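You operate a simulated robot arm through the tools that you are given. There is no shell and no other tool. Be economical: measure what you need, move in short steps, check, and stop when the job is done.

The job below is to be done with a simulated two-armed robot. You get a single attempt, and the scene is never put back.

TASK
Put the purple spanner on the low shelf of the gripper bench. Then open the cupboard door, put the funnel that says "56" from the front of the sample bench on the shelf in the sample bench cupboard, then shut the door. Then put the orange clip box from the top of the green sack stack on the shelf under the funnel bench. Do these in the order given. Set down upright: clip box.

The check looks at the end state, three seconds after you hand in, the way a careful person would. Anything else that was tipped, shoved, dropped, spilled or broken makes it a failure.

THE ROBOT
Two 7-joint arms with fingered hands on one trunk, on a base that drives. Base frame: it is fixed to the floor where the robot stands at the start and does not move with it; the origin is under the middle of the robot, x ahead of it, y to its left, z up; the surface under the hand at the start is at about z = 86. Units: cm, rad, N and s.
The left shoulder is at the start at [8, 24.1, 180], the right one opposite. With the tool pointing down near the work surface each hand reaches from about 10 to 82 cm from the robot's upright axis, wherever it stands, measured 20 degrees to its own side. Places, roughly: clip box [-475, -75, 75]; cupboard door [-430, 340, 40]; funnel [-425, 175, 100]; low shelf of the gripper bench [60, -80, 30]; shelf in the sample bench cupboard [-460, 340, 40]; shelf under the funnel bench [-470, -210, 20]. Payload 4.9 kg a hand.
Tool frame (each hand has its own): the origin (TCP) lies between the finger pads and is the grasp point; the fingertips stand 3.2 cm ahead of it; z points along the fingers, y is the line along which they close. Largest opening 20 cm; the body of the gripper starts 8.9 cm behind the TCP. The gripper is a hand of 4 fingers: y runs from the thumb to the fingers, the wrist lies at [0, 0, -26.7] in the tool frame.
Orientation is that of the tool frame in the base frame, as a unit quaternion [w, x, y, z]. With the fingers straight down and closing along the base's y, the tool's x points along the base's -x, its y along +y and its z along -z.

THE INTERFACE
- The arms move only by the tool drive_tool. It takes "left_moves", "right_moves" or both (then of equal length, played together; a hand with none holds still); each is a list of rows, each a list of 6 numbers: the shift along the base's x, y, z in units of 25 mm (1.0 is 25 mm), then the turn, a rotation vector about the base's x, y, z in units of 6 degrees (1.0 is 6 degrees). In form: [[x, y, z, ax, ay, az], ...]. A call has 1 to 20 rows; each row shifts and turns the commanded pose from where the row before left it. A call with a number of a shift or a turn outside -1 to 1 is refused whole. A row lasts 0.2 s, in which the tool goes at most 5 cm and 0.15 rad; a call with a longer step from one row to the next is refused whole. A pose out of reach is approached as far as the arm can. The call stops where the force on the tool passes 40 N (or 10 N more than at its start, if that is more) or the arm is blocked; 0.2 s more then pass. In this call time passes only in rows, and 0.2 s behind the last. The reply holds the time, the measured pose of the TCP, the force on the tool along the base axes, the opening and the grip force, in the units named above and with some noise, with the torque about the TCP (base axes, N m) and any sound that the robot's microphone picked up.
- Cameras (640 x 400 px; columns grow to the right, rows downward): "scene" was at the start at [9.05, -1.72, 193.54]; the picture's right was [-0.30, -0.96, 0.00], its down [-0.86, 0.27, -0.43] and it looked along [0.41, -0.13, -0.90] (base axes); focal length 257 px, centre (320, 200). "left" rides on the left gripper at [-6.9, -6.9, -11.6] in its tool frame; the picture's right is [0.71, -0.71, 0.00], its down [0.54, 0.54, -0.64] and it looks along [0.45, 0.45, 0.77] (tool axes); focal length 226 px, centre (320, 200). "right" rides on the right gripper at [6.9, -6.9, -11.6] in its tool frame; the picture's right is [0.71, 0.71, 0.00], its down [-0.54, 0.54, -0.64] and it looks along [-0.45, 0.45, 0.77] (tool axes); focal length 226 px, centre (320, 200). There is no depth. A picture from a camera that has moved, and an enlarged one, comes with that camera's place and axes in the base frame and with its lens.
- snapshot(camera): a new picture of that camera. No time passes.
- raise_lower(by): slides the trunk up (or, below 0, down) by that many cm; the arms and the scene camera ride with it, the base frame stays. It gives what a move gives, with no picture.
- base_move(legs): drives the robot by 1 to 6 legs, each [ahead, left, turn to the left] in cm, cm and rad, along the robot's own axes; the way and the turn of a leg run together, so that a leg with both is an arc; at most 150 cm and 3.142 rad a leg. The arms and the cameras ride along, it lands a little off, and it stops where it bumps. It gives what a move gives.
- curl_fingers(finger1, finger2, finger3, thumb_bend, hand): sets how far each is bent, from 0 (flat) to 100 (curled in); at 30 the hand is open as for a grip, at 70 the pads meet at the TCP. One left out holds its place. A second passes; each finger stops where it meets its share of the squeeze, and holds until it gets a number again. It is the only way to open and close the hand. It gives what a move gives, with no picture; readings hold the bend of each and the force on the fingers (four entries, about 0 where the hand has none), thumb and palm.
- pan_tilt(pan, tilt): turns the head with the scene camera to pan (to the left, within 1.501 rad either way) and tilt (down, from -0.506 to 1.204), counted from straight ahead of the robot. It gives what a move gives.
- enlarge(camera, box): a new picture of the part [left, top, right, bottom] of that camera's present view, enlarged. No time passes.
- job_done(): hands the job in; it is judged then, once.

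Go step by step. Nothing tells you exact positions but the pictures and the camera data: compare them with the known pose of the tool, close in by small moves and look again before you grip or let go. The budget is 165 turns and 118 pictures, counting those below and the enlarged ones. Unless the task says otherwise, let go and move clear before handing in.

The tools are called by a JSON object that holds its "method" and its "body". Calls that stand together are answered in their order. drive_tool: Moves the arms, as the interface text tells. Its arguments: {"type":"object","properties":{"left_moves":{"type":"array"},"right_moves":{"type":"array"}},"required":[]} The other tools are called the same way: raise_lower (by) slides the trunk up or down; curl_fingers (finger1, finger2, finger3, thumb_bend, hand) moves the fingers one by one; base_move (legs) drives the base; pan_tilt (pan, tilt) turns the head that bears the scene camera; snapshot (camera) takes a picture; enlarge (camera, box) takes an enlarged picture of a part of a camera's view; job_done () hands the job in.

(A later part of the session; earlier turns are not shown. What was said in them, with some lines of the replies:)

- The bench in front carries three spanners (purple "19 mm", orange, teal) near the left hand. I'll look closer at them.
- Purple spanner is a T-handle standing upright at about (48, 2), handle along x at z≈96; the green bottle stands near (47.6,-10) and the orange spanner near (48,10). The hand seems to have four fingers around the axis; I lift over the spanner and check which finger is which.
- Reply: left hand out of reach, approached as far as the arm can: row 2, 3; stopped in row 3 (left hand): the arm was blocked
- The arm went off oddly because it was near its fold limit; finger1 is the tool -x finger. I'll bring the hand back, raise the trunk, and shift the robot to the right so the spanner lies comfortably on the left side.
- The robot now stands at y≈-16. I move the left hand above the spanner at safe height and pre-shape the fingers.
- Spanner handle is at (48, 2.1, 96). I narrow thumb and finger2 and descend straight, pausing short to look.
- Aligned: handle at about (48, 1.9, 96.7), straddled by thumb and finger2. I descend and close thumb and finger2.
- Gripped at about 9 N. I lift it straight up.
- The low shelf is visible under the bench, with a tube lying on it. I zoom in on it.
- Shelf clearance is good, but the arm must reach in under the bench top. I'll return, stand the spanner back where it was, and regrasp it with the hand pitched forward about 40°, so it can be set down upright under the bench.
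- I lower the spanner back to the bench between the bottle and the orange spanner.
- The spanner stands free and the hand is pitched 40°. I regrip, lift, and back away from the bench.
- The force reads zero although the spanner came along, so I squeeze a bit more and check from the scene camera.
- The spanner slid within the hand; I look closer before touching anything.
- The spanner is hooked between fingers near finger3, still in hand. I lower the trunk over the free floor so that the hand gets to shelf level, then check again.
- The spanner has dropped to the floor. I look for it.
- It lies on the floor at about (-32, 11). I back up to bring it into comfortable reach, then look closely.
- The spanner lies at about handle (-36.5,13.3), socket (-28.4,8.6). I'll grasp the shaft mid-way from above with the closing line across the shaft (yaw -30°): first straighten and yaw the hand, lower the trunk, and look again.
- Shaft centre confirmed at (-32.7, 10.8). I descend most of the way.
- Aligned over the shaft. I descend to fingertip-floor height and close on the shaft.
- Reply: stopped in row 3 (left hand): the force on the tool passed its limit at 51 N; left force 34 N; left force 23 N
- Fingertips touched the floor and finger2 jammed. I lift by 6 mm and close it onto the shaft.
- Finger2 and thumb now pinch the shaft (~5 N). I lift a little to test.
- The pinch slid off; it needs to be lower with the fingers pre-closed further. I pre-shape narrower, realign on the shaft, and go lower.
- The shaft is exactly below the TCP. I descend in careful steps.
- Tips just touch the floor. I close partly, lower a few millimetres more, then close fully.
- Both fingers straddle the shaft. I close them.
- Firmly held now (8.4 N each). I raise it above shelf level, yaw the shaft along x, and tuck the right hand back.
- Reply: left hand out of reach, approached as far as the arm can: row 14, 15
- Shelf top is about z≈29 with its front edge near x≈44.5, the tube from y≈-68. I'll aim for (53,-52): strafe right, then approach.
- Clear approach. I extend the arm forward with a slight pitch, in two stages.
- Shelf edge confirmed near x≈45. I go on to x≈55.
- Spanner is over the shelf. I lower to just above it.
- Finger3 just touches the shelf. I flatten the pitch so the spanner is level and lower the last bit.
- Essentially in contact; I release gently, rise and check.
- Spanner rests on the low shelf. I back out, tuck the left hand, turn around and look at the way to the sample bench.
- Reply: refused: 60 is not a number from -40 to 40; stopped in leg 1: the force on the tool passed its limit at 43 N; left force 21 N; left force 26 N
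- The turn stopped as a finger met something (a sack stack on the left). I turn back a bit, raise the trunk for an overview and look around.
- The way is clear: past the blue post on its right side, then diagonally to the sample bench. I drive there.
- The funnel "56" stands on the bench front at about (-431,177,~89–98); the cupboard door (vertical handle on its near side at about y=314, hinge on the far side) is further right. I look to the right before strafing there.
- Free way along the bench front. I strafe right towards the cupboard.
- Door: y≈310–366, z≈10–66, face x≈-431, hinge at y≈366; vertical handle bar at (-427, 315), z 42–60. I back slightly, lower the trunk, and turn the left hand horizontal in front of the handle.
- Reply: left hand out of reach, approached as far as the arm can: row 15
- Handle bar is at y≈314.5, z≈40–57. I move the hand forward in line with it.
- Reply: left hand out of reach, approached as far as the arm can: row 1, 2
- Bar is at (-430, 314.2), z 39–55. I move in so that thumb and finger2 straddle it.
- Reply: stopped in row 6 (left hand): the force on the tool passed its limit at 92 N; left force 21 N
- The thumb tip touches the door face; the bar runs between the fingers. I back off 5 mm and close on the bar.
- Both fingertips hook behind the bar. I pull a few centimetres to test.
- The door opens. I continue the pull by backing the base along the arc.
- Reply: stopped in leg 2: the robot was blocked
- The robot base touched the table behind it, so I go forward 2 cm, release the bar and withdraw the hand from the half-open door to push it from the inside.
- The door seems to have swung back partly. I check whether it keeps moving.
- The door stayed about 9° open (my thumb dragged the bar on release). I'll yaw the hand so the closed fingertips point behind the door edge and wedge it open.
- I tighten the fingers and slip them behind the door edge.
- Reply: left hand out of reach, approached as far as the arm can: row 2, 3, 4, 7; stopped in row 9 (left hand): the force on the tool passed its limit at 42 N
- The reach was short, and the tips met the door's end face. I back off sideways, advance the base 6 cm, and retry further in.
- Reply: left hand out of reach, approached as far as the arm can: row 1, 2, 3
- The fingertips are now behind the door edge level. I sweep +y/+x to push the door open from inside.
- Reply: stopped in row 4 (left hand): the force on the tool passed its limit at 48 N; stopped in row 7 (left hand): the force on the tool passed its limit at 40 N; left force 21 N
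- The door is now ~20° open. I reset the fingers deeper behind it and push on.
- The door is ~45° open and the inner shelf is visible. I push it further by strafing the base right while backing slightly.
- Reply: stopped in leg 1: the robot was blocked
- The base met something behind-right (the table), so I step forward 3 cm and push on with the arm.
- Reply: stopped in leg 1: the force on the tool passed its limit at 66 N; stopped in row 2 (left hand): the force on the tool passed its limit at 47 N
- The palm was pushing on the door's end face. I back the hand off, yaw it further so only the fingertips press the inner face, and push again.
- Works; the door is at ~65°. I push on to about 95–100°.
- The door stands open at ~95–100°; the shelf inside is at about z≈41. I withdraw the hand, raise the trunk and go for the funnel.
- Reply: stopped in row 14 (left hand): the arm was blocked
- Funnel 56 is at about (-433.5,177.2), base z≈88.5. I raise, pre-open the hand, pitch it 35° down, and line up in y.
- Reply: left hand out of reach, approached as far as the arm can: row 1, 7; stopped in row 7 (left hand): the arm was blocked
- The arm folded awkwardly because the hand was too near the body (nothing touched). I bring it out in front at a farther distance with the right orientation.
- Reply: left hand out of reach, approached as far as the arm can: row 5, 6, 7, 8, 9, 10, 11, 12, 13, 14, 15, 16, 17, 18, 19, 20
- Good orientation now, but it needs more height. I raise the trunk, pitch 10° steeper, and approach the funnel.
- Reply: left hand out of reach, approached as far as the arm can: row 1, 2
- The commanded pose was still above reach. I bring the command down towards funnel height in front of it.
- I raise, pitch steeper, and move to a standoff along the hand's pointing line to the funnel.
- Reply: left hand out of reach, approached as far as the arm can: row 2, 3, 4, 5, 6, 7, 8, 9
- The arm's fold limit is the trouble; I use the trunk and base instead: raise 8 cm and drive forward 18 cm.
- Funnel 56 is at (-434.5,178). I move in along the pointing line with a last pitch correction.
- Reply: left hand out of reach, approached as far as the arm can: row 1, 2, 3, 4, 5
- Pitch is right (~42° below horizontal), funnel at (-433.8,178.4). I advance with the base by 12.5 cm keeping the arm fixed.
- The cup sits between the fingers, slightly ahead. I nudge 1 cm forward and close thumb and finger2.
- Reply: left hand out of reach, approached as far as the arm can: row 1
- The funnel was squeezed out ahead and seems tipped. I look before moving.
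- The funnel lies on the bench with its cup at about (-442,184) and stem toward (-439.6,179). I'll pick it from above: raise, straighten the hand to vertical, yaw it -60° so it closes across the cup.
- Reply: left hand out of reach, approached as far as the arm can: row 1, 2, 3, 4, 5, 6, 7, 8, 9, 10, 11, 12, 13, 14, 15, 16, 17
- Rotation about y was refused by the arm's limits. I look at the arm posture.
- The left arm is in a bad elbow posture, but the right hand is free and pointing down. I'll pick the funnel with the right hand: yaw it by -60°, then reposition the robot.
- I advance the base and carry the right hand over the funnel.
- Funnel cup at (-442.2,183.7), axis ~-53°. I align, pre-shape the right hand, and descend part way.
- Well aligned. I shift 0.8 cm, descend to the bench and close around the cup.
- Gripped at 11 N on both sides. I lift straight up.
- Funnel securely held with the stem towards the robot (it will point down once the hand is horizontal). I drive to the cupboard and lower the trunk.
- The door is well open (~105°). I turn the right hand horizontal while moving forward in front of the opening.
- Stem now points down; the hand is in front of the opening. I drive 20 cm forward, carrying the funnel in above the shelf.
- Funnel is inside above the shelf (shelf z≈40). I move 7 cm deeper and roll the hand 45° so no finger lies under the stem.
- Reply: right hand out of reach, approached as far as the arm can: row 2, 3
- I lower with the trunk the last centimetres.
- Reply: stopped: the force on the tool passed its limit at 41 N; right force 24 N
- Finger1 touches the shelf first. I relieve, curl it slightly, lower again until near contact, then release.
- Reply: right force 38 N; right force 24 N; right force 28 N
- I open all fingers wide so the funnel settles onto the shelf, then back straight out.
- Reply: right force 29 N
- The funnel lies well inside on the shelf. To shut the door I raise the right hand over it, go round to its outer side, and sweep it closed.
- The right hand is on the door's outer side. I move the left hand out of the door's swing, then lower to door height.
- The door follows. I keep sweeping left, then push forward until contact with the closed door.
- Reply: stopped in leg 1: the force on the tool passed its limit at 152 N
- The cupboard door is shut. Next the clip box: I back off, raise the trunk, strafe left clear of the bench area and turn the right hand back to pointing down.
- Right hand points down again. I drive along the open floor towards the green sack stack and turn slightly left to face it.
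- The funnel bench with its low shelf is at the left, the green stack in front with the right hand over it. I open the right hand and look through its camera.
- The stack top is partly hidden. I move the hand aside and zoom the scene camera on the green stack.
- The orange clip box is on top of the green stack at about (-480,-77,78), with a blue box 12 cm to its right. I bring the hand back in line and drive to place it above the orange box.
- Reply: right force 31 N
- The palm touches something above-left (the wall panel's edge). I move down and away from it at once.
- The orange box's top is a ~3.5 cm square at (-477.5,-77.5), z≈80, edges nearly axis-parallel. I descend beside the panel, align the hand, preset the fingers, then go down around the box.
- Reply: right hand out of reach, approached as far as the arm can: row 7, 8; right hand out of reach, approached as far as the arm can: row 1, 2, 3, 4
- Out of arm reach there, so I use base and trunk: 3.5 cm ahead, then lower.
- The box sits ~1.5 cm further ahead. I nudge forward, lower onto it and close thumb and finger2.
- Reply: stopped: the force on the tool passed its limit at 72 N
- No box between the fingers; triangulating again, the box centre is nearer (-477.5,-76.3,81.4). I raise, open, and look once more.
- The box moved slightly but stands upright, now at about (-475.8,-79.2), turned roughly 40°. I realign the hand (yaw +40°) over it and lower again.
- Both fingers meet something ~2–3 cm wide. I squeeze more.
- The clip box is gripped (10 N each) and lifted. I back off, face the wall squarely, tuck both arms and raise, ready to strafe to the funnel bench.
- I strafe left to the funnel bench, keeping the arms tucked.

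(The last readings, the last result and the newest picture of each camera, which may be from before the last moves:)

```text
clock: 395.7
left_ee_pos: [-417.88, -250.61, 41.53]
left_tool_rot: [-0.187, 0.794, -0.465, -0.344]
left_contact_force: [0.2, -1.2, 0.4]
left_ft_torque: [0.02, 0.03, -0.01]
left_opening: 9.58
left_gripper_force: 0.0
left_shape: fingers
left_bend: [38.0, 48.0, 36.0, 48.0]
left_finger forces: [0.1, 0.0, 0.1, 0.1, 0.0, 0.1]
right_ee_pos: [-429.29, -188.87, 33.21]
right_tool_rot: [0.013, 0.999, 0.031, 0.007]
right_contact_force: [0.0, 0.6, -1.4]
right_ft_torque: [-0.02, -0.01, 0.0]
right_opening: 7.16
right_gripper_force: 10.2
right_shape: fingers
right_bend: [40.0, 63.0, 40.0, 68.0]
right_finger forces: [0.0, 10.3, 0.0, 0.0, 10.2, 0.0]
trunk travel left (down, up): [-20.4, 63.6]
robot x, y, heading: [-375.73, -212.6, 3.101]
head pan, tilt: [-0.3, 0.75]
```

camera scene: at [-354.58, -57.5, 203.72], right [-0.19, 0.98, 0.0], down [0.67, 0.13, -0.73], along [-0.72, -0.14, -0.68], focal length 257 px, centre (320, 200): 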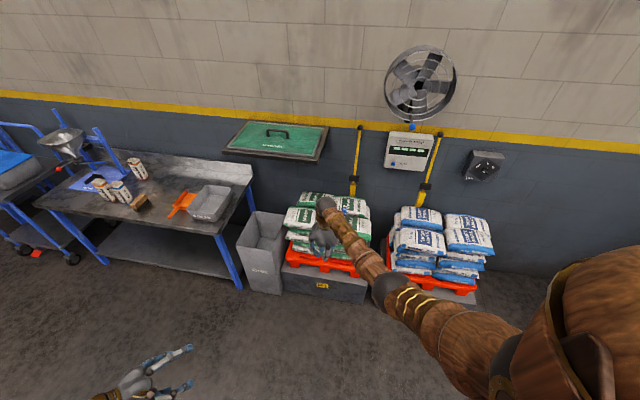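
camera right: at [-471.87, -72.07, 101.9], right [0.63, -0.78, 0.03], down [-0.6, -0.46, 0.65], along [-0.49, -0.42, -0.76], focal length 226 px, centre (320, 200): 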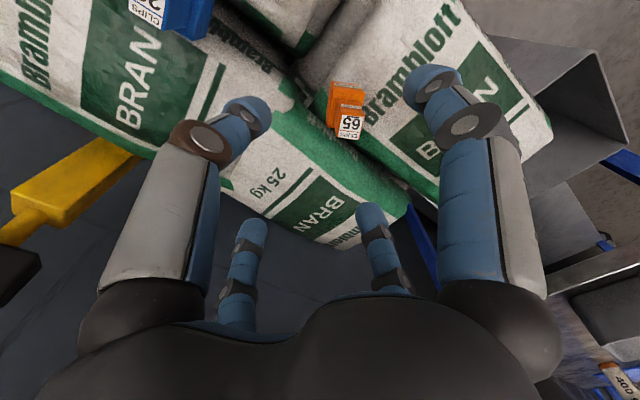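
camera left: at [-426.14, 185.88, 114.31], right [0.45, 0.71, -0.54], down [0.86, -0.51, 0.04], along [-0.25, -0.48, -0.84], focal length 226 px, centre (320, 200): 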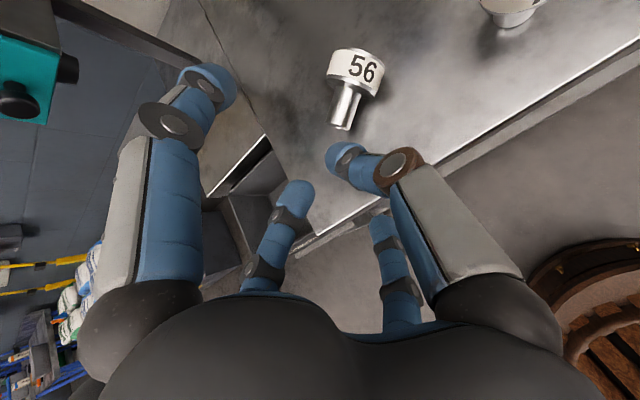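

Shelf level reached. I shift height from arm to trunk for reach, then extend the hand in over the shelf.

{"method": "drive_tool", "body": {"right_moves": [[0, 0, 0.7, 0, 0, 0], [0, 0, 0.9, 0, 0, 0], [0, 0, 0.9, 0, 0, 0], [0, 0, 0.9, 0, 0, 0], [0, 0, 0.9, 0, 0, 0], [0, 0, 0.7, 0, 0, 0]]}}

{"method": "raise_lower", "body": {"by": -12.5}}

{"method": "drive_tool", "body": {"right_moves": [[-0.7, 0, 0, 0, 0, 0], [-0.9, 0, 0, 0, 0, 0], [-0.9, 0, 0, 0, 0, 0], [-0.9, 0, 0, 0, 0, 0], [-0.9, 0, 0, 0, 0, 0], [-0.9, 0, 0, 0, 0, 0], [-0.9, 0, 0, 0, 0, 0], [-0.9, 0, 0, 0, 0, 0]]}}

```text
clock: 397.1
left_ee_pos: [-417.85, -250.69, 41.53]
left_tool_rot: [-0.186, 0.794, -0.464, -0.344]
left_contact_force: [0.5, 0.6, 1.6]
left_ft_torque: [0.03, -0.01, 0.01]
left_opening: 9.57
left_gripper_force: 0.0
left_shape: fingers
left_bend: [38.0, 48.0, 36.0, 48.0]
left_finger forces: [0.0, 0.1, 0.0, 0.0, 0.0, 0.0]
right_ee_pos: [-429.28, -188.69, 45.87]
right_tool_rot: [0.012, 0.999, 0.032, 0.007]
right_contact_force: [-0.2, -0.8, -1.0]
right_ft_torque: [0.03, 0.02, -0.01]
right_opening: 7.15
right_gripper_force: 9.9
right_shape: fingers
right_bend: [40.0, 63.0, 40.0, 68.0]
right_finger forces: [0.0, 10.3, 0.0, 0.0, 10.3, 0.1]
trunk travel left (down, up): [-20.4, 63.6]
robot x, y, heading: [-375.98, -212.48, 3.1]
head pan, tilt: [-0.3, 0.75]
```

```text
clock: 398.7
left_ee_pos: [-417.79, -250.49, 28.98]
left_tool_rot: [-0.188, 0.794, -0.465, -0.344]
left_contact_force: [-0.7, -0.1, 0.6]
left_ft_torque: [-0.01, 0.02, 0.01]
left_opening: 9.58
left_gripper_force: 0.0
left_shape: fingers
left_bend: [38.0, 48.0, 36.0, 48.0]
left_finger forces: [0.0, 0.0, 0.0, 0.1, 0.0, 0.0]
right_ee_pos: [-429.39, -188.72, 33.37]
right_tool_rot: [0.014, 0.999, 0.031, 0.008]
right_contact_force: [-0.1, 0.4, -0.5]
right_ft_torque: [0.02, 0.0, 0.0]
right_opening: 7.14
right_gripper_force: 10.3
right_shape: fingers
right_bend: [40.0, 63.0, 40.0, 68.0]
right_finger forces: [0.0, 10.3, 0.0, 0.0, 10.3, 0.0]
trunk travel left (down, up): [-7.9, 76.1]
robot x, y, heading: [-376.0, -212.75, 3.102]
head pan, tilt: [-0.3, 0.75]
```

```text
clock: 400.5
left_ee_pos: [-417.87, -250.57, 28.93]
left_tool_rot: [-0.187, 0.794, -0.465, -0.344]
left_contact_force: [-0.5, 0.9, -0.2]
left_ft_torque: [0.02, -0.01, 0.0]
left_opening: 9.55
left_gripper_force: 0.0
left_shape: fingers
left_bend: [38.0, 48.0, 36.0, 48.0]
left_finger forces: [0.0, 0.0, 0.0, 0.0, 0.0, 0.0]
right_ee_pos: [-446.68, -188.9, 33.41]
right_tool_rot: [0.014, 0.999, 0.032, 0.007]
right_contact_force: [0.4, 0.5, -1.1]
right_ft_torque: [0.02, 0.01, 0.0]
right_opening: 7.15
right_gripper_force: 10.8
right_shape: fingers
right_bend: [40.0, 63.0, 40.0, 68.0]
right_finger forces: [0.0, 10.2, 0.0, 0.0, 10.2, 0.0]
trunk travel left (down, up): [-7.9, 76.1]
robot x, y, heading: [-376.26, -212.95, 3.103]
head pan, tilt: [-0.3, 0.75]
```

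{"method": "base_move", "body": {"legs": [[10, 0, 0.03]]}}

{"method": "drive_tool", "body": {"right_moves": [[-0.8, 0, 0, 0, 0, 0], [-0.8, 0, 0, 0, 0, 0]]}}

{"method": "snapshot", "body": {"camera": "right"}}

```text
clock: 401.6
left_ee_pos: [-426.78, -251.42, 29.0]
left_tool_rot: [-0.184, 0.8, -0.455, -0.346]
left_contact_force: [0.5, 0.0, -0.4]
left_ft_torque: [-0.01, -0.02, 0.01]
left_opening: 9.56
left_gripper_force: 0.1
left_shape: fingers
left_bend: [38.0, 48.0, 36.0, 48.0]
left_finger forces: [0.0, 0.0, 0.0, 0.1, 0.0, 0.0]
right_ee_pos: [-457.28, -190.43, 33.28]
right_tool_rot: [0.013, 0.999, 0.044, 0.009]
right_contact_force: [-0.1, 0.5, -0.4]
right_ft_torque: [0.02, -0.02, -0.02]
right_opening: 7.16
right_gripper_force: 10.1
right_shape: fingers
right_bend: [40.0, 63.0, 40.0, 68.0]
right_finger forces: [0.0, 10.2, 0.0, 0.0, 10.3, 0.1]
trunk travel left (down, up): [-7.9, 76.1]
robot x, y, heading: [-385.69, -212.3, 3.127]
head pan, tilt: [-0.3, 0.75]
```

```text
clock: 402.2
left_ee_pos: [-426.94, -251.49, 28.86]
left_tool_rot: [-0.182, 0.801, -0.454, -0.347]
left_contact_force: [-0.4, -0.7, 0.5]
left_ft_torque: [0.04, -0.01, 0.04]
left_opening: 9.56
left_gripper_force: 0.1
left_shape: fingers
left_bend: [38.0, 48.0, 36.0, 48.0]
left_finger forces: [0.0, 0.0, 0.1, 0.1, 0.0, 0.0]
right_ee_pos: [-461.46, -190.68, 33.47]
right_tool_rot: [0.013, 0.999, 0.044, 0.007]
right_contact_force: [-0.6, 0.2, -0.1]
right_ft_torque: [0.03, 0.0, 0.02]
right_opening: 7.12
right_gripper_force: 10.1
right_shape: fingers
right_bend: [40.0, 63.0, 40.0, 68.0]
right_finger forces: [0.0, 10.3, 0.0, 0.0, 10.3, 0.0]
trunk travel left (down, up): [-7.9, 76.1]
robot x, y, heading: [-385.94, -212.3, 3.129]
head pan, tilt: [-0.3, 0.75]
```

```text
0 pictures are left
camera right: at [-455.44, -183.08, 45.08], right [0.77, -0.64, 0.03], down [-0.5, -0.57, 0.65], along [-0.4, -0.51, -0.76], focal length 226 px, centre (320, 200)
```

right: 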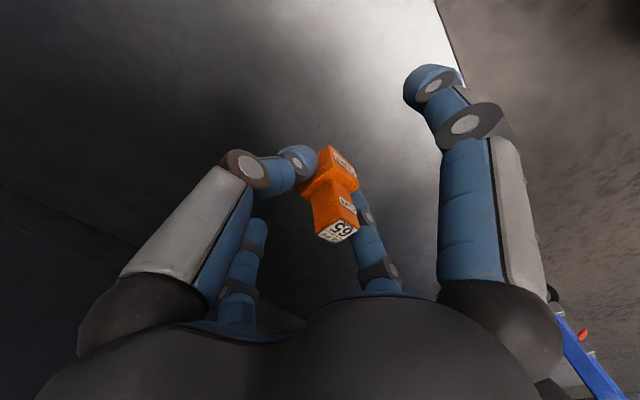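

Box is upright in the hand (label up) and well inside the shelf edge (x≈-447). I lower until it meets the shelf.

{"method": "raise_lower", "body": {"by": -5.5}}

{"method": "raise_lower", "body": {"by": -1}}

```text
clock: 403.2
left_ee_pos: [-426.91, -251.37, 23.47]
left_tool_rot: [-0.182, 0.801, -0.453, -0.347]
left_contact_force: [-1.0, 0.3, -0.3]
left_ft_torque: [0.02, 0.02, -0.02]
left_opening: 9.58
left_gripper_force: 0.0
left_shape: fingers
left_bend: [38.0, 48.0, 36.0, 48.0]
left_finger forces: [0.0, 0.0, 0.0, 0.0, 0.1, 0.0]
right_ee_pos: [-461.46, -190.57, 28.0]
right_tool_rot: [0.013, 0.999, 0.044, 0.007]
right_contact_force: [1.1, 0.4, -0.4]
right_ft_torque: [-0.03, 0.03, 0.0]
right_opening: 7.18
right_gripper_force: 10.9
right_shape: fingers
right_bend: [40.0, 63.0, 40.0, 68.0]
right_finger forces: [0.0, 10.2, 0.1, 0.0, 10.3, 0.0]
trunk travel left (down, up): [-2.4, 81.6]
robot x, y, heading: [-385.71, -212.52, 3.128]
head pan, tilt: [-0.3, 0.75]
```

```text
clock: 403.8
left_ee_pos: [-426.83, -251.4, 22.48]
left_tool_rot: [-0.182, 0.801, -0.453, -0.347]
left_contact_force: [0.4, -0.4, 0.0]
left_ft_torque: [-0.02, 0.01, -0.01]
left_opening: 9.57
left_gripper_force: 0.0
left_shape: fingers
left_bend: [38.0, 48.0, 36.0, 48.0]
left_finger forces: [0.0, 0.0, 0.0, 0.0, 0.0, 0.1]
right_ee_pos: [-461.39, -190.67, 27.07]
right_tool_rot: [0.013, 0.999, 0.045, 0.008]
right_contact_force: [-0.2, 0.7, -0.9]
right_ft_torque: [0.01, -0.01, 0.0]
right_opening: 7.12
right_gripper_force: 10.2
right_shape: fingers
right_bend: [40.0, 63.0, 40.0, 68.0]
right_finger forces: [0.0, 10.3, 0.0, 0.0, 10.3, 0.1]
trunk travel left (down, up): [-1.4, 82.6]
robot x, y, heading: [-386.16, -212.3, 3.126]
head pan, tilt: [-0.3, 0.75]
```

{"method": "drive_tool", "body": {"right_moves": [[0, 0, -0.15, 0, 0, 0], [0, 0, -0.15, 0, 0, 0]]}}

{"method": "drive_tool", "body": {"right_moves": [[0, 0, -0.12, 0, 0, 0], [0, 0, -0.12, 0, 0, 0]]}}

```text
clock: 404.4
left_ee_pos: [-426.75, -251.54, 22.46]
left_tool_rot: [-0.183, 0.8, -0.454, -0.347]
left_contact_force: [0.8, 0.5, -0.6]
left_ft_torque: [0.03, 0.0, 0.01]
left_opening: 9.57
left_gripper_force: 0.0
left_shape: fingers
left_bend: [38.0, 48.0, 36.0, 48.0]
left_finger forces: [0.0, 0.0, 0.0, 0.1, 0.1, 0.1]
right_ee_pos: [-461.33, -190.7, 26.16]
right_tool_rot: [0.013, 0.999, 0.044, 0.008]
right_contact_force: [0.5, 0.2, -0.9]
right_ft_torque: [0.0, -0.03, -0.04]
right_opening: 7.15
right_gripper_force: 9.9
right_shape: fingers
right_bend: [40.0, 63.0, 40.0, 68.0]
right_finger forces: [0.0, 10.3, 0.0, 0.0, 10.4, 0.0]
trunk travel left (down, up): [-1.4, 82.6]
robot x, y, heading: [-386.06, -212.17, 3.128]
head pan, tilt: [-0.3, 0.75]
```

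```text
clock: 405.0
left_ee_pos: [-426.82, -251.44, 22.43]
left_tool_rot: [-0.182, 0.801, -0.454, -0.346]
left_contact_force: [0.7, -0.4, -0.4]
left_ft_torque: [0.02, -0.01, 0.03]
left_opening: 9.54
left_gripper_force: 0.2
left_shape: fingers
left_bend: [38.0, 48.0, 36.0, 48.0]
left_finger forces: [0.0, 0.0, 0.1, 0.0, 0.0, 0.1]
right_ee_pos: [-461.35, -190.75, 25.6]
right_tool_rot: [0.012, 0.999, 0.044, 0.007]
right_contact_force: [-0.1, 0.1, -0.2]
right_ft_torque: [0.0, 0.02, -0.02]
right_opening: 7.15
right_gripper_force: 10.1
right_shape: fingers
right_bend: [40.0, 63.0, 40.0, 68.0]
right_finger forces: [0.0, 10.2, 0.1, 0.1, 10.2, 0.0]
trunk travel left (down, up): [-1.4, 82.6]
robot x, y, heading: [-385.86, -212.28, 3.129]
head pan, tilt: [-0.3, 0.75]
```

{"method": "drive_tool", "body": {"right_moves": [[0, 0, -0.12, 0, 0, 0], [0, 0, -0.1, 0, 0, 0]]}}

{"method": "drive_tool", "body": {"right_moves": [[0, 0, -0.1, 0, 0, 0], [0, 0, -0.1, 0, 0, 0]]}}

```text
clock: 405.6
left_ee_pos: [-426.95, -251.42, 22.58]
left_tool_rot: [-0.182, 0.801, -0.454, -0.347]
left_contact_force: [-0.3, -1.4, 0.4]
left_ft_torque: [-0.01, 0.0, 0.02]
left_opening: 9.58
left_gripper_force: 0.1
left_shape: fingers
left_bend: [38.0, 48.0, 36.0, 48.0]
left_finger forces: [0.0, 0.0, 0.0, 0.0, 0.0, 0.0]
right_ee_pos: [-461.51, -190.66, 25.09]
right_tool_rot: [0.013, 0.999, 0.045, 0.007]
right_contact_force: [0.6, -0.4, -0.1]
right_ft_torque: [0.03, -0.03, 0.0]
right_opening: 7.14
right_gripper_force: 10.1
right_shape: fingers
right_bend: [40.0, 63.0, 40.0, 68.0]
right_finger forces: [0.0, 10.2, 0.0, 0.0, 10.2, 0.1]
trunk travel left (down, up): [-1.4, 82.6]
robot x, y, heading: [-386.15, -212.54, 3.128]
head pan, tilt: [-0.3, 0.75]
```

```text
clock: 406.2
left_ee_pos: [-426.81, -251.54, 22.55]
left_tool_rot: [-0.182, 0.801, -0.453, -0.347]
left_contact_force: [0.0, 1.0, -0.3]
left_ft_torque: [-0.02, 0.0, -0.03]
left_opening: 9.55
left_gripper_force: 0.1
left_shape: fingers
left_bend: [38.0, 48.0, 36.0, 48.0]
left_finger forces: [0.1, 0.1, 0.0, 0.1, 0.1, 0.1]
right_ee_pos: [-461.54, -190.61, 24.62]
right_tool_rot: [0.012, 0.999, 0.044, 0.008]
right_contact_force: [0.9, 0.2, -1.0]
right_ft_torque: [0.0, 0.0, 0.01]
right_opening: 7.13
right_gripper_force: 10.4
right_shape: fingers
right_bend: [40.0, 63.0, 40.0, 68.0]
right_finger forces: [0.0, 10.4, 0.1, 0.0, 10.3, 0.1]
trunk travel left (down, up): [-1.4, 82.6]
robot x, y, heading: [-385.96, -212.27, 3.133]
head pan, tilt: [-0.3, 0.75]
```

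{"method": "drive_tool", "body": {"right_moves": [[0, 0, -0.1, 0, 0, 0], [0, 0, -0.1, 0, 0, 0]]}}

{"method": "drive_tool", "body": {"right_moves": [[0, 0, -0.08, 0, 0, 0], [0, 0, -0.08, 0, 0, 0]]}}

```text
clock: 406.8
left_ee_pos: [-426.84, -251.46, 22.45]
left_tool_rot: [-0.183, 0.801, -0.453, -0.347]
left_contact_force: [0.4, 0.2, 1.0]
left_ft_torque: [-0.02, -0.05, 0.0]
left_opening: 9.55
left_gripper_force: 0.1
left_shape: fingers
left_bend: [38.0, 48.0, 36.0, 48.0]
left_finger forces: [0.0, 0.1, 0.0, 0.0, 0.0, 0.1]
right_ee_pos: [-461.54, -190.66, 24.03]
right_tool_rot: [0.013, 0.999, 0.044, 0.007]
right_contact_force: [0.4, -0.4, -1.2]
right_ft_torque: [0.06, -0.02, 0.0]
right_opening: 7.15
right_gripper_force: 10.2
right_shape: fingers
right_bend: [40.0, 63.0, 40.0, 68.0]
right_finger forces: [0.0, 10.3, 0.0, 0.0, 10.3, 0.0]
trunk travel left (down, up): [-1.4, 82.6]
robot x, y, heading: [-385.73, -212.73, 3.129]
head pan, tilt: [-0.3, 0.75]
```

```text
clock: 407.4
left_ee_pos: [-426.87, -251.33, 22.5]
left_tool_rot: [-0.183, 0.8, -0.454, -0.347]
left_contact_force: [-0.7, 0.1, -0.8]
left_ft_torque: [0.0, 0.04, 0.0]
left_opening: 9.55
left_gripper_force: 0.1
left_shape: fingers
left_bend: [38.0, 48.0, 36.0, 48.0]
left_finger forces: [0.1, 0.0, 0.0, 0.0, 0.0, 0.0]
right_ee_pos: [-461.54, -190.71, 23.77]
right_tool_rot: [0.013, 0.999, 0.044, 0.008]
right_contact_force: [0.7, 0.3, -0.7]
right_ft_torque: [0.0, 0.0, 0.0]
right_opening: 7.16
right_gripper_force: 10.5
right_shape: fingers
right_bend: [40.0, 63.0, 40.0, 68.0]
right_finger forces: [0.1, 10.2, 0.0, 0.0, 10.3, 0.0]
trunk travel left (down, up): [-1.4, 82.6]
robot x, y, heading: [-385.73, -212.57, 3.132]
head pan, tilt: [-0.3, 0.75]
```

{"method": "drive_tool", "body": {"right_moves": [[0, 0, -0.1, 0, 0, 0], [0, 0, -0.1, 0, 0, 0]]}}

{"method": "drive_tool", "body": {"right_moves": [[0, 0, -0.08, 0, 0, 0], [0, 0, -0.08, 0, 0, 0]]}}

{"method": "drive_tool", "body": {"right_moves": [[0, 0, -0.06, 0, 0, 0], [0, 0, -0.06, 0, 0, 0]]}}

```text
clock: 408.0
left_ee_pos: [-426.86, -251.55, 22.54]
left_tool_rot: [-0.182, 0.8, -0.454, -0.346]
left_contact_force: [0.5, -0.4, 0.5]
left_ft_torque: [-0.05, -0.02, 0.01]
left_opening: 9.56
left_gripper_force: 0.0
left_shape: fingers
left_bend: [38.0, 48.0, 36.0, 48.0]
left_finger forces: [0.1, 0.1, 0.1, 0.0, 0.0, 0.0]
right_ee_pos: [-461.64, -190.61, 23.31]
right_tool_rot: [0.012, 0.999, 0.044, 0.006]
right_contact_force: [0.2, 1.4, 2.2]
right_ft_torque: [0.01, -0.01, 0.03]
right_opening: 7.12
right_gripper_force: 10.4
right_shape: fingers
right_bend: [40.0, 63.0, 40.0, 68.0]
right_finger forces: [0.0, 10.2, 0.1, 0.0, 11.2, 0.0]
trunk travel left (down, up): [-1.4, 82.6]
robot x, y, heading: [-385.61, -212.02, 3.127]
head pan, tilt: [-0.3, 0.75]
```

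```text
clock: 408.6
left_ee_pos: [-426.94, -251.44, 22.51]
left_tool_rot: [-0.182, 0.8, -0.454, -0.348]
left_contact_force: [0.0, 0.5, 0.3]
left_ft_torque: [0.02, -0.01, 0.0]
left_opening: 9.57
left_gripper_force: 0.1
left_shape: fingers
left_bend: [38.0, 48.0, 36.0, 48.0]
left_finger forces: [0.0, 0.0, 0.0, 0.0, 0.1, 0.0]
right_ee_pos: [-461.59, -190.69, 22.98]
right_tool_rot: [0.011, 0.999, 0.045, 0.006]
right_contact_force: [1.0, 2.5, 12.7]
right_ft_torque: [-0.13, 0.17, -0.03]
right_opening: 7.18
right_gripper_force: 14.7
right_shape: fingers
right_bend: [40.0, 63.0, 40.0, 67.0]
right_finger forces: [0.0, 12.0, 2.4, 0.0, 14.4, 0.1]
trunk travel left (down, up): [-1.4, 82.6]
robot x, y, heading: [-386.11, -212.41, 3.131]
head pan, tilt: [-0.3, 0.75]
```

```text
clock: 409.2
left_ee_pos: [-426.81, -251.46, 22.6]
left_tool_rot: [-0.182, 0.8, -0.455, -0.347]
left_contact_force: [0.6, -0.3, -0.4]
left_ft_torque: [0.04, 0.02, 0.0]
left_opening: 9.58
left_gripper_force: 0.1
left_shape: fingers
left_bend: [38.0, 48.0, 36.0, 48.0]
left_finger forces: [0.0, 0.1, 0.1, 0.0, 0.0, 0.0]
right_ee_pos: [-461.59, -190.64, 22.93]
right_tool_rot: [0.012, 0.999, 0.044, 0.004]
right_contact_force: [6.1, 1.9, 31.7]
right_ft_torque: [-0.17, 1.72, -0.04]
right_opening: 7.15
right_gripper_force: 23.7
right_shape: fingers
right_bend: [40.0, 63.0, 40.0, 67.0]
right_finger forces: [0.1, 12.3, 21.8, 0.0, 14.3, 0.1]
trunk travel left (down, up): [-1.4, 82.6]
robot x, y, heading: [-385.89, -212.02, 3.132]
head pan, tilt: [-0.3, 0.75]
```

Contact with the shelf. I relieve by 2–3 mm and release slowly, then rise straight up.

{"method": "drive_tool", "body": {"right_moves": [[0, 0, 0.1, 0, 0, 0]]}}

{"method": "curl_fingers", "body": {"hand": "right", "finger2": 59, "thumb_bend": 62}}

{"method": "curl_fingers", "body": {"hand": "right", "finger2": 50, "thumb_bend": 50}}

{"method": "drive_tool", "body": {"right_moves": [[0, 0, 0.5, 0, 0, 0], [0, 0, 0.8, 0, 0, 0], [0, 0, 0.9, 0, 0, 0], [0, 0, 0.9, 0, 0, 0], [0, 0, 0.9, 0, 0, 0]]}}

```text
clock: 409.6
left_ee_pos: [-426.78, -251.46, 22.53]
left_tool_rot: [-0.182, 0.8, -0.454, -0.347]
left_contact_force: [0.1, 0.0, -0.8]
left_ft_torque: [-0.01, 0.01, 0.0]
left_opening: 9.56
left_gripper_force: 0.1
left_shape: fingers
left_bend: [38.0, 48.0, 36.0, 48.0]
left_finger forces: [0.0, 0.0, 0.1, 0.1, 0.1, 0.1]
right_ee_pos: [-461.47, -190.67, 22.98]
right_tool_rot: [0.012, 0.999, 0.044, 0.006]
right_contact_force: [1.9, 2.6, 21.9]
right_ft_torque: [-0.07, 1.15, 0.0]
right_opening: 7.17
right_gripper_force: 19.7
right_shape: fingers
right_bend: [40.0, 63.0, 40.0, 67.0]
right_finger forces: [0.0, 11.6, 13.5, 0.0, 14.6, 0.0]
trunk travel left (down, up): [-1.4, 82.6]
robot x, y, heading: [-386.1, -212.51, 3.134]
head pan, tilt: [-0.3, 0.75]
```

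```text
clock: 410.6
left_ee_pos: [-426.76, -251.37, 22.59]
left_tool_rot: [-0.182, 0.8, -0.454, -0.348]
left_contact_force: [-0.8, -0.1, 0.0]
left_ft_torque: [-0.02, -0.02, 0.0]
left_opening: 9.58
left_gripper_force: 0.1
left_shape: fingers
left_bend: [38.0, 48.0, 36.0, 48.0]
left_finger forces: [0.0, 0.1, 0.0, 0.0, 0.0, 0.0]
right_ee_pos: [-461.53, -190.73, 23.0]
right_tool_rot: [0.012, 0.999, 0.044, 0.006]
right_contact_force: [3.0, 0.4, 21.6]
right_ft_torque: [-0.12, 1.34, 0.01]
right_opening: 7.41
right_gripper_force: 10.8
right_shape: fingers
right_bend: [40.0, 60.0, 39.0, 63.0]
right_finger forces: [0.0, 3.6, 15.6, 0.1, 2.1, 0.0]
trunk travel left (down, up): [-1.4, 82.6]
robot x, y, heading: [-386.14, -212.32, 3.132]
head pan, tilt: [-0.3, 0.75]
```

```text
clock: 411.6
left_ee_pos: [-426.73, -251.53, 22.56]
left_tool_rot: [-0.181, 0.8, -0.454, -0.348]
left_contact_force: [-0.3, -0.4, 0.2]
left_ft_torque: [0.03, 0.02, 0.0]
left_opening: 9.58
left_gripper_force: 0.0
left_shape: fingers
left_bend: [38.0, 48.0, 36.0, 48.0]
left_finger forces: [0.0, 0.1, 0.0, 0.1, 0.0, 0.0]
right_ee_pos: [-461.66, -190.8, 23.16]
right_tool_rot: [0.012, 0.999, 0.045, 0.004]
right_contact_force: [-1.3, -7.3, 30.6]
right_ft_torque: [0.16, 0.18, 0.11]
right_opening: 7.9
right_gripper_force: 15.3
right_shape: fingers
right_bend: [40.0, 50.0, 40.0, 54.0]
right_finger forces: [0.1, 8.4, 0.1, 0.0, 23.5, 0.0]
trunk travel left (down, up): [-1.4, 82.6]
robot x, y, heading: [-386.19, -212.5, 3.128]
head pan, tilt: [-0.3, 0.75]
```

```text
clock: 412.8
left_ee_pos: [-426.79, -251.46, 22.47]
left_tool_rot: [-0.182, 0.8, -0.454, -0.347]
left_contact_force: [0.0, -0.2, 0.7]
left_ft_torque: [-0.03, -0.01, 0.01]
left_opening: 9.57
left_gripper_force: 0.1
left_shape: fingers
left_bend: [38.0, 48.0, 36.0, 48.0]
left_finger forces: [0.1, 0.0, 0.0, 0.0, 0.0, 0.0]
right_ee_pos: [-461.45, -190.59, 32.56]
right_tool_rot: [0.011, 0.999, 0.044, 0.007]
right_contact_force: [-0.4, 0.4, -0.1]
right_ft_torque: [0.0, -0.02, 0.03]
right_opening: 8.87
right_gripper_force: 0.1
right_shape: fingers
right_bend: [40.0, 50.0, 40.0, 50.0]
right_finger forces: [0.1, 0.1, 0.0, 0.1, 0.1, 0.0]
trunk travel left (down, up): [-1.4, 82.6]
robot x, y, heading: [-386.0, -212.63, 3.132]
head pan, tilt: [-0.3, 0.75]
```

Released. I rise a little more and back straight out.

{"method": "raise_lower", "body": {"by": 4}}

{"method": "base_move", "body": {"legs": [[-12, 0, 0]]}}

{"method": "drive_tool", "body": {"right_moves": [[0.9, 0, 0, 0, 0, 0], [0.9, 0, 0, 0, 0, 0], [0.9, 0, 0, 0, 0, 0], [0.9, 0, 0, 0, 0, 0], [0.9, 0, 0, 0, 0, 0], [0.9, 0, 0, 0, 0, 0]]}}

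```text
clock: 413.6
left_ee_pos: [-426.92, -251.43, 26.49]
left_tool_rot: [-0.182, 0.801, -0.454, -0.347]
left_contact_force: [-0.1, -0.2, 0.0]
left_ft_torque: [0.03, 0.01, 0.0]
left_opening: 9.55
left_gripper_force: 0.1
left_shape: fingers
left_bend: [38.0, 48.0, 36.0, 48.0]
left_finger forces: [0.0, 0.1, 0.1, 0.1, 0.1, 0.1]
right_ee_pos: [-461.44, -190.5, 36.62]
right_tool_rot: [0.012, 0.999, 0.044, 0.007]
right_contact_force: [-0.2, -0.3, 0.1]
right_ft_torque: [-0.04, 0.0, 0.01]
right_opening: 8.83
right_gripper_force: 0.1
right_shape: fingers
right_bend: [40.0, 50.0, 40.0, 50.0]
right_finger forces: [0.0, 0.0, 0.1, 0.1, 0.0, 0.0]
trunk travel left (down, up): [-5.4, 78.6]
robot x, y, heading: [-386.05, -212.82, 3.127]
head pan, tilt: [-0.3, 0.75]
```

```text
clock: 414.8
left_ee_pos: [-415.02, -251.68, 26.56]
left_tool_rot: [-0.182, 0.8, -0.453, -0.348]
left_contact_force: [0.0, -0.9, 0.1]
left_ft_torque: [0.02, 0.02, -0.02]
left_opening: 9.56
left_gripper_force: 0.0
left_shape: fingers
left_bend: [38.0, 48.0, 36.0, 48.0]
left_finger forces: [0.0, 0.0, 0.1, 0.0, 0.0, 0.0]
right_ee_pos: [-449.74, -190.75, 36.64]
right_tool_rot: [0.012, 0.999, 0.046, 0.006]
right_contact_force: [0.5, -0.4, 1.3]
right_ft_torque: [-0.01, 0.06, -0.02]
right_opening: 8.86
right_gripper_force: 0.0
right_shape: fingers
right_bend: [40.0, 50.0, 40.0, 50.0]
right_finger forces: [0.0, 0.1, 0.0, 0.0, 0.0, 0.1]
trunk travel left (down, up): [-5.4, 78.6]
robot x, y, heading: [-374.13, -212.74, 3.132]
head pan, tilt: [-0.3, 0.75]
```

```text
clock: 416.2
left_ee_pos: [-415.05, -251.61, 26.39]
left_tool_rot: [-0.182, 0.801, -0.454, -0.347]
left_contact_force: [-0.2, 0.2, -0.1]
left_ft_torque: [-0.03, 0.03, 0.0]
left_opening: 9.57
left_gripper_force: 0.1
left_shape: fingers
left_bend: [38.0, 48.0, 36.0, 48.0]
left_finger forces: [0.0, 0.1, 0.0, 0.0, 0.2, 0.0]
right_ee_pos: [-436.32, -190.89, 36.72]
right_tool_rot: [0.012, 0.999, 0.045, 0.007]
right_contact_force: [0.5, 0.3, -0.4]
right_ft_torque: [0.02, 0.01, 0.02]
right_opening: 8.85
right_gripper_force: 0.1
right_shape: fingers
right_bend: [40.0, 50.0, 40.0, 50.0]
right_finger forces: [0.0, 0.1, 0.0, 0.1, 0.1, 0.0]
trunk travel left (down, up): [-5.4, 78.6]
robot x, y, heading: [-374.06, -212.19, 3.128]
head pan, tilt: [-0.3, 0.75]
```

Both hands are empty and clear of the furniture, so I hand in the job.

{"method": "job_done", "body": {}}

```text
The job is handed in.
```

I handed in the job with all three parts done in order, but the spanner was dropped on the way and I ran out of pictures before I could check the clip box.

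- **Purple spanner:** it lies on the low shelf of the gripper bench, seen in a picture after I let go. It slipped from the left hand onto the floor once, and I picked it up again.
- **Funnel "56":** it lies on its side on the cupboard shelf, and the door is shut. I knocked it over on the bench while gripping it, then picked it up with the right hand.
- **Orange clip box:** it was upright in the hand above the shelf under the funnel bench. I let go after feeling contact with the shelf. My first try at gripping it shifted it a little on the sacks.
- **Other contacts:** a finger pushed against something beside the gripper bench (probably a sack stack), the right palm pressed against what was probably the wall panel above the green sacks, and the base may have touched a table behind it near the cupboard. I saw nothing shifted, but I did not check each spot afterwards.
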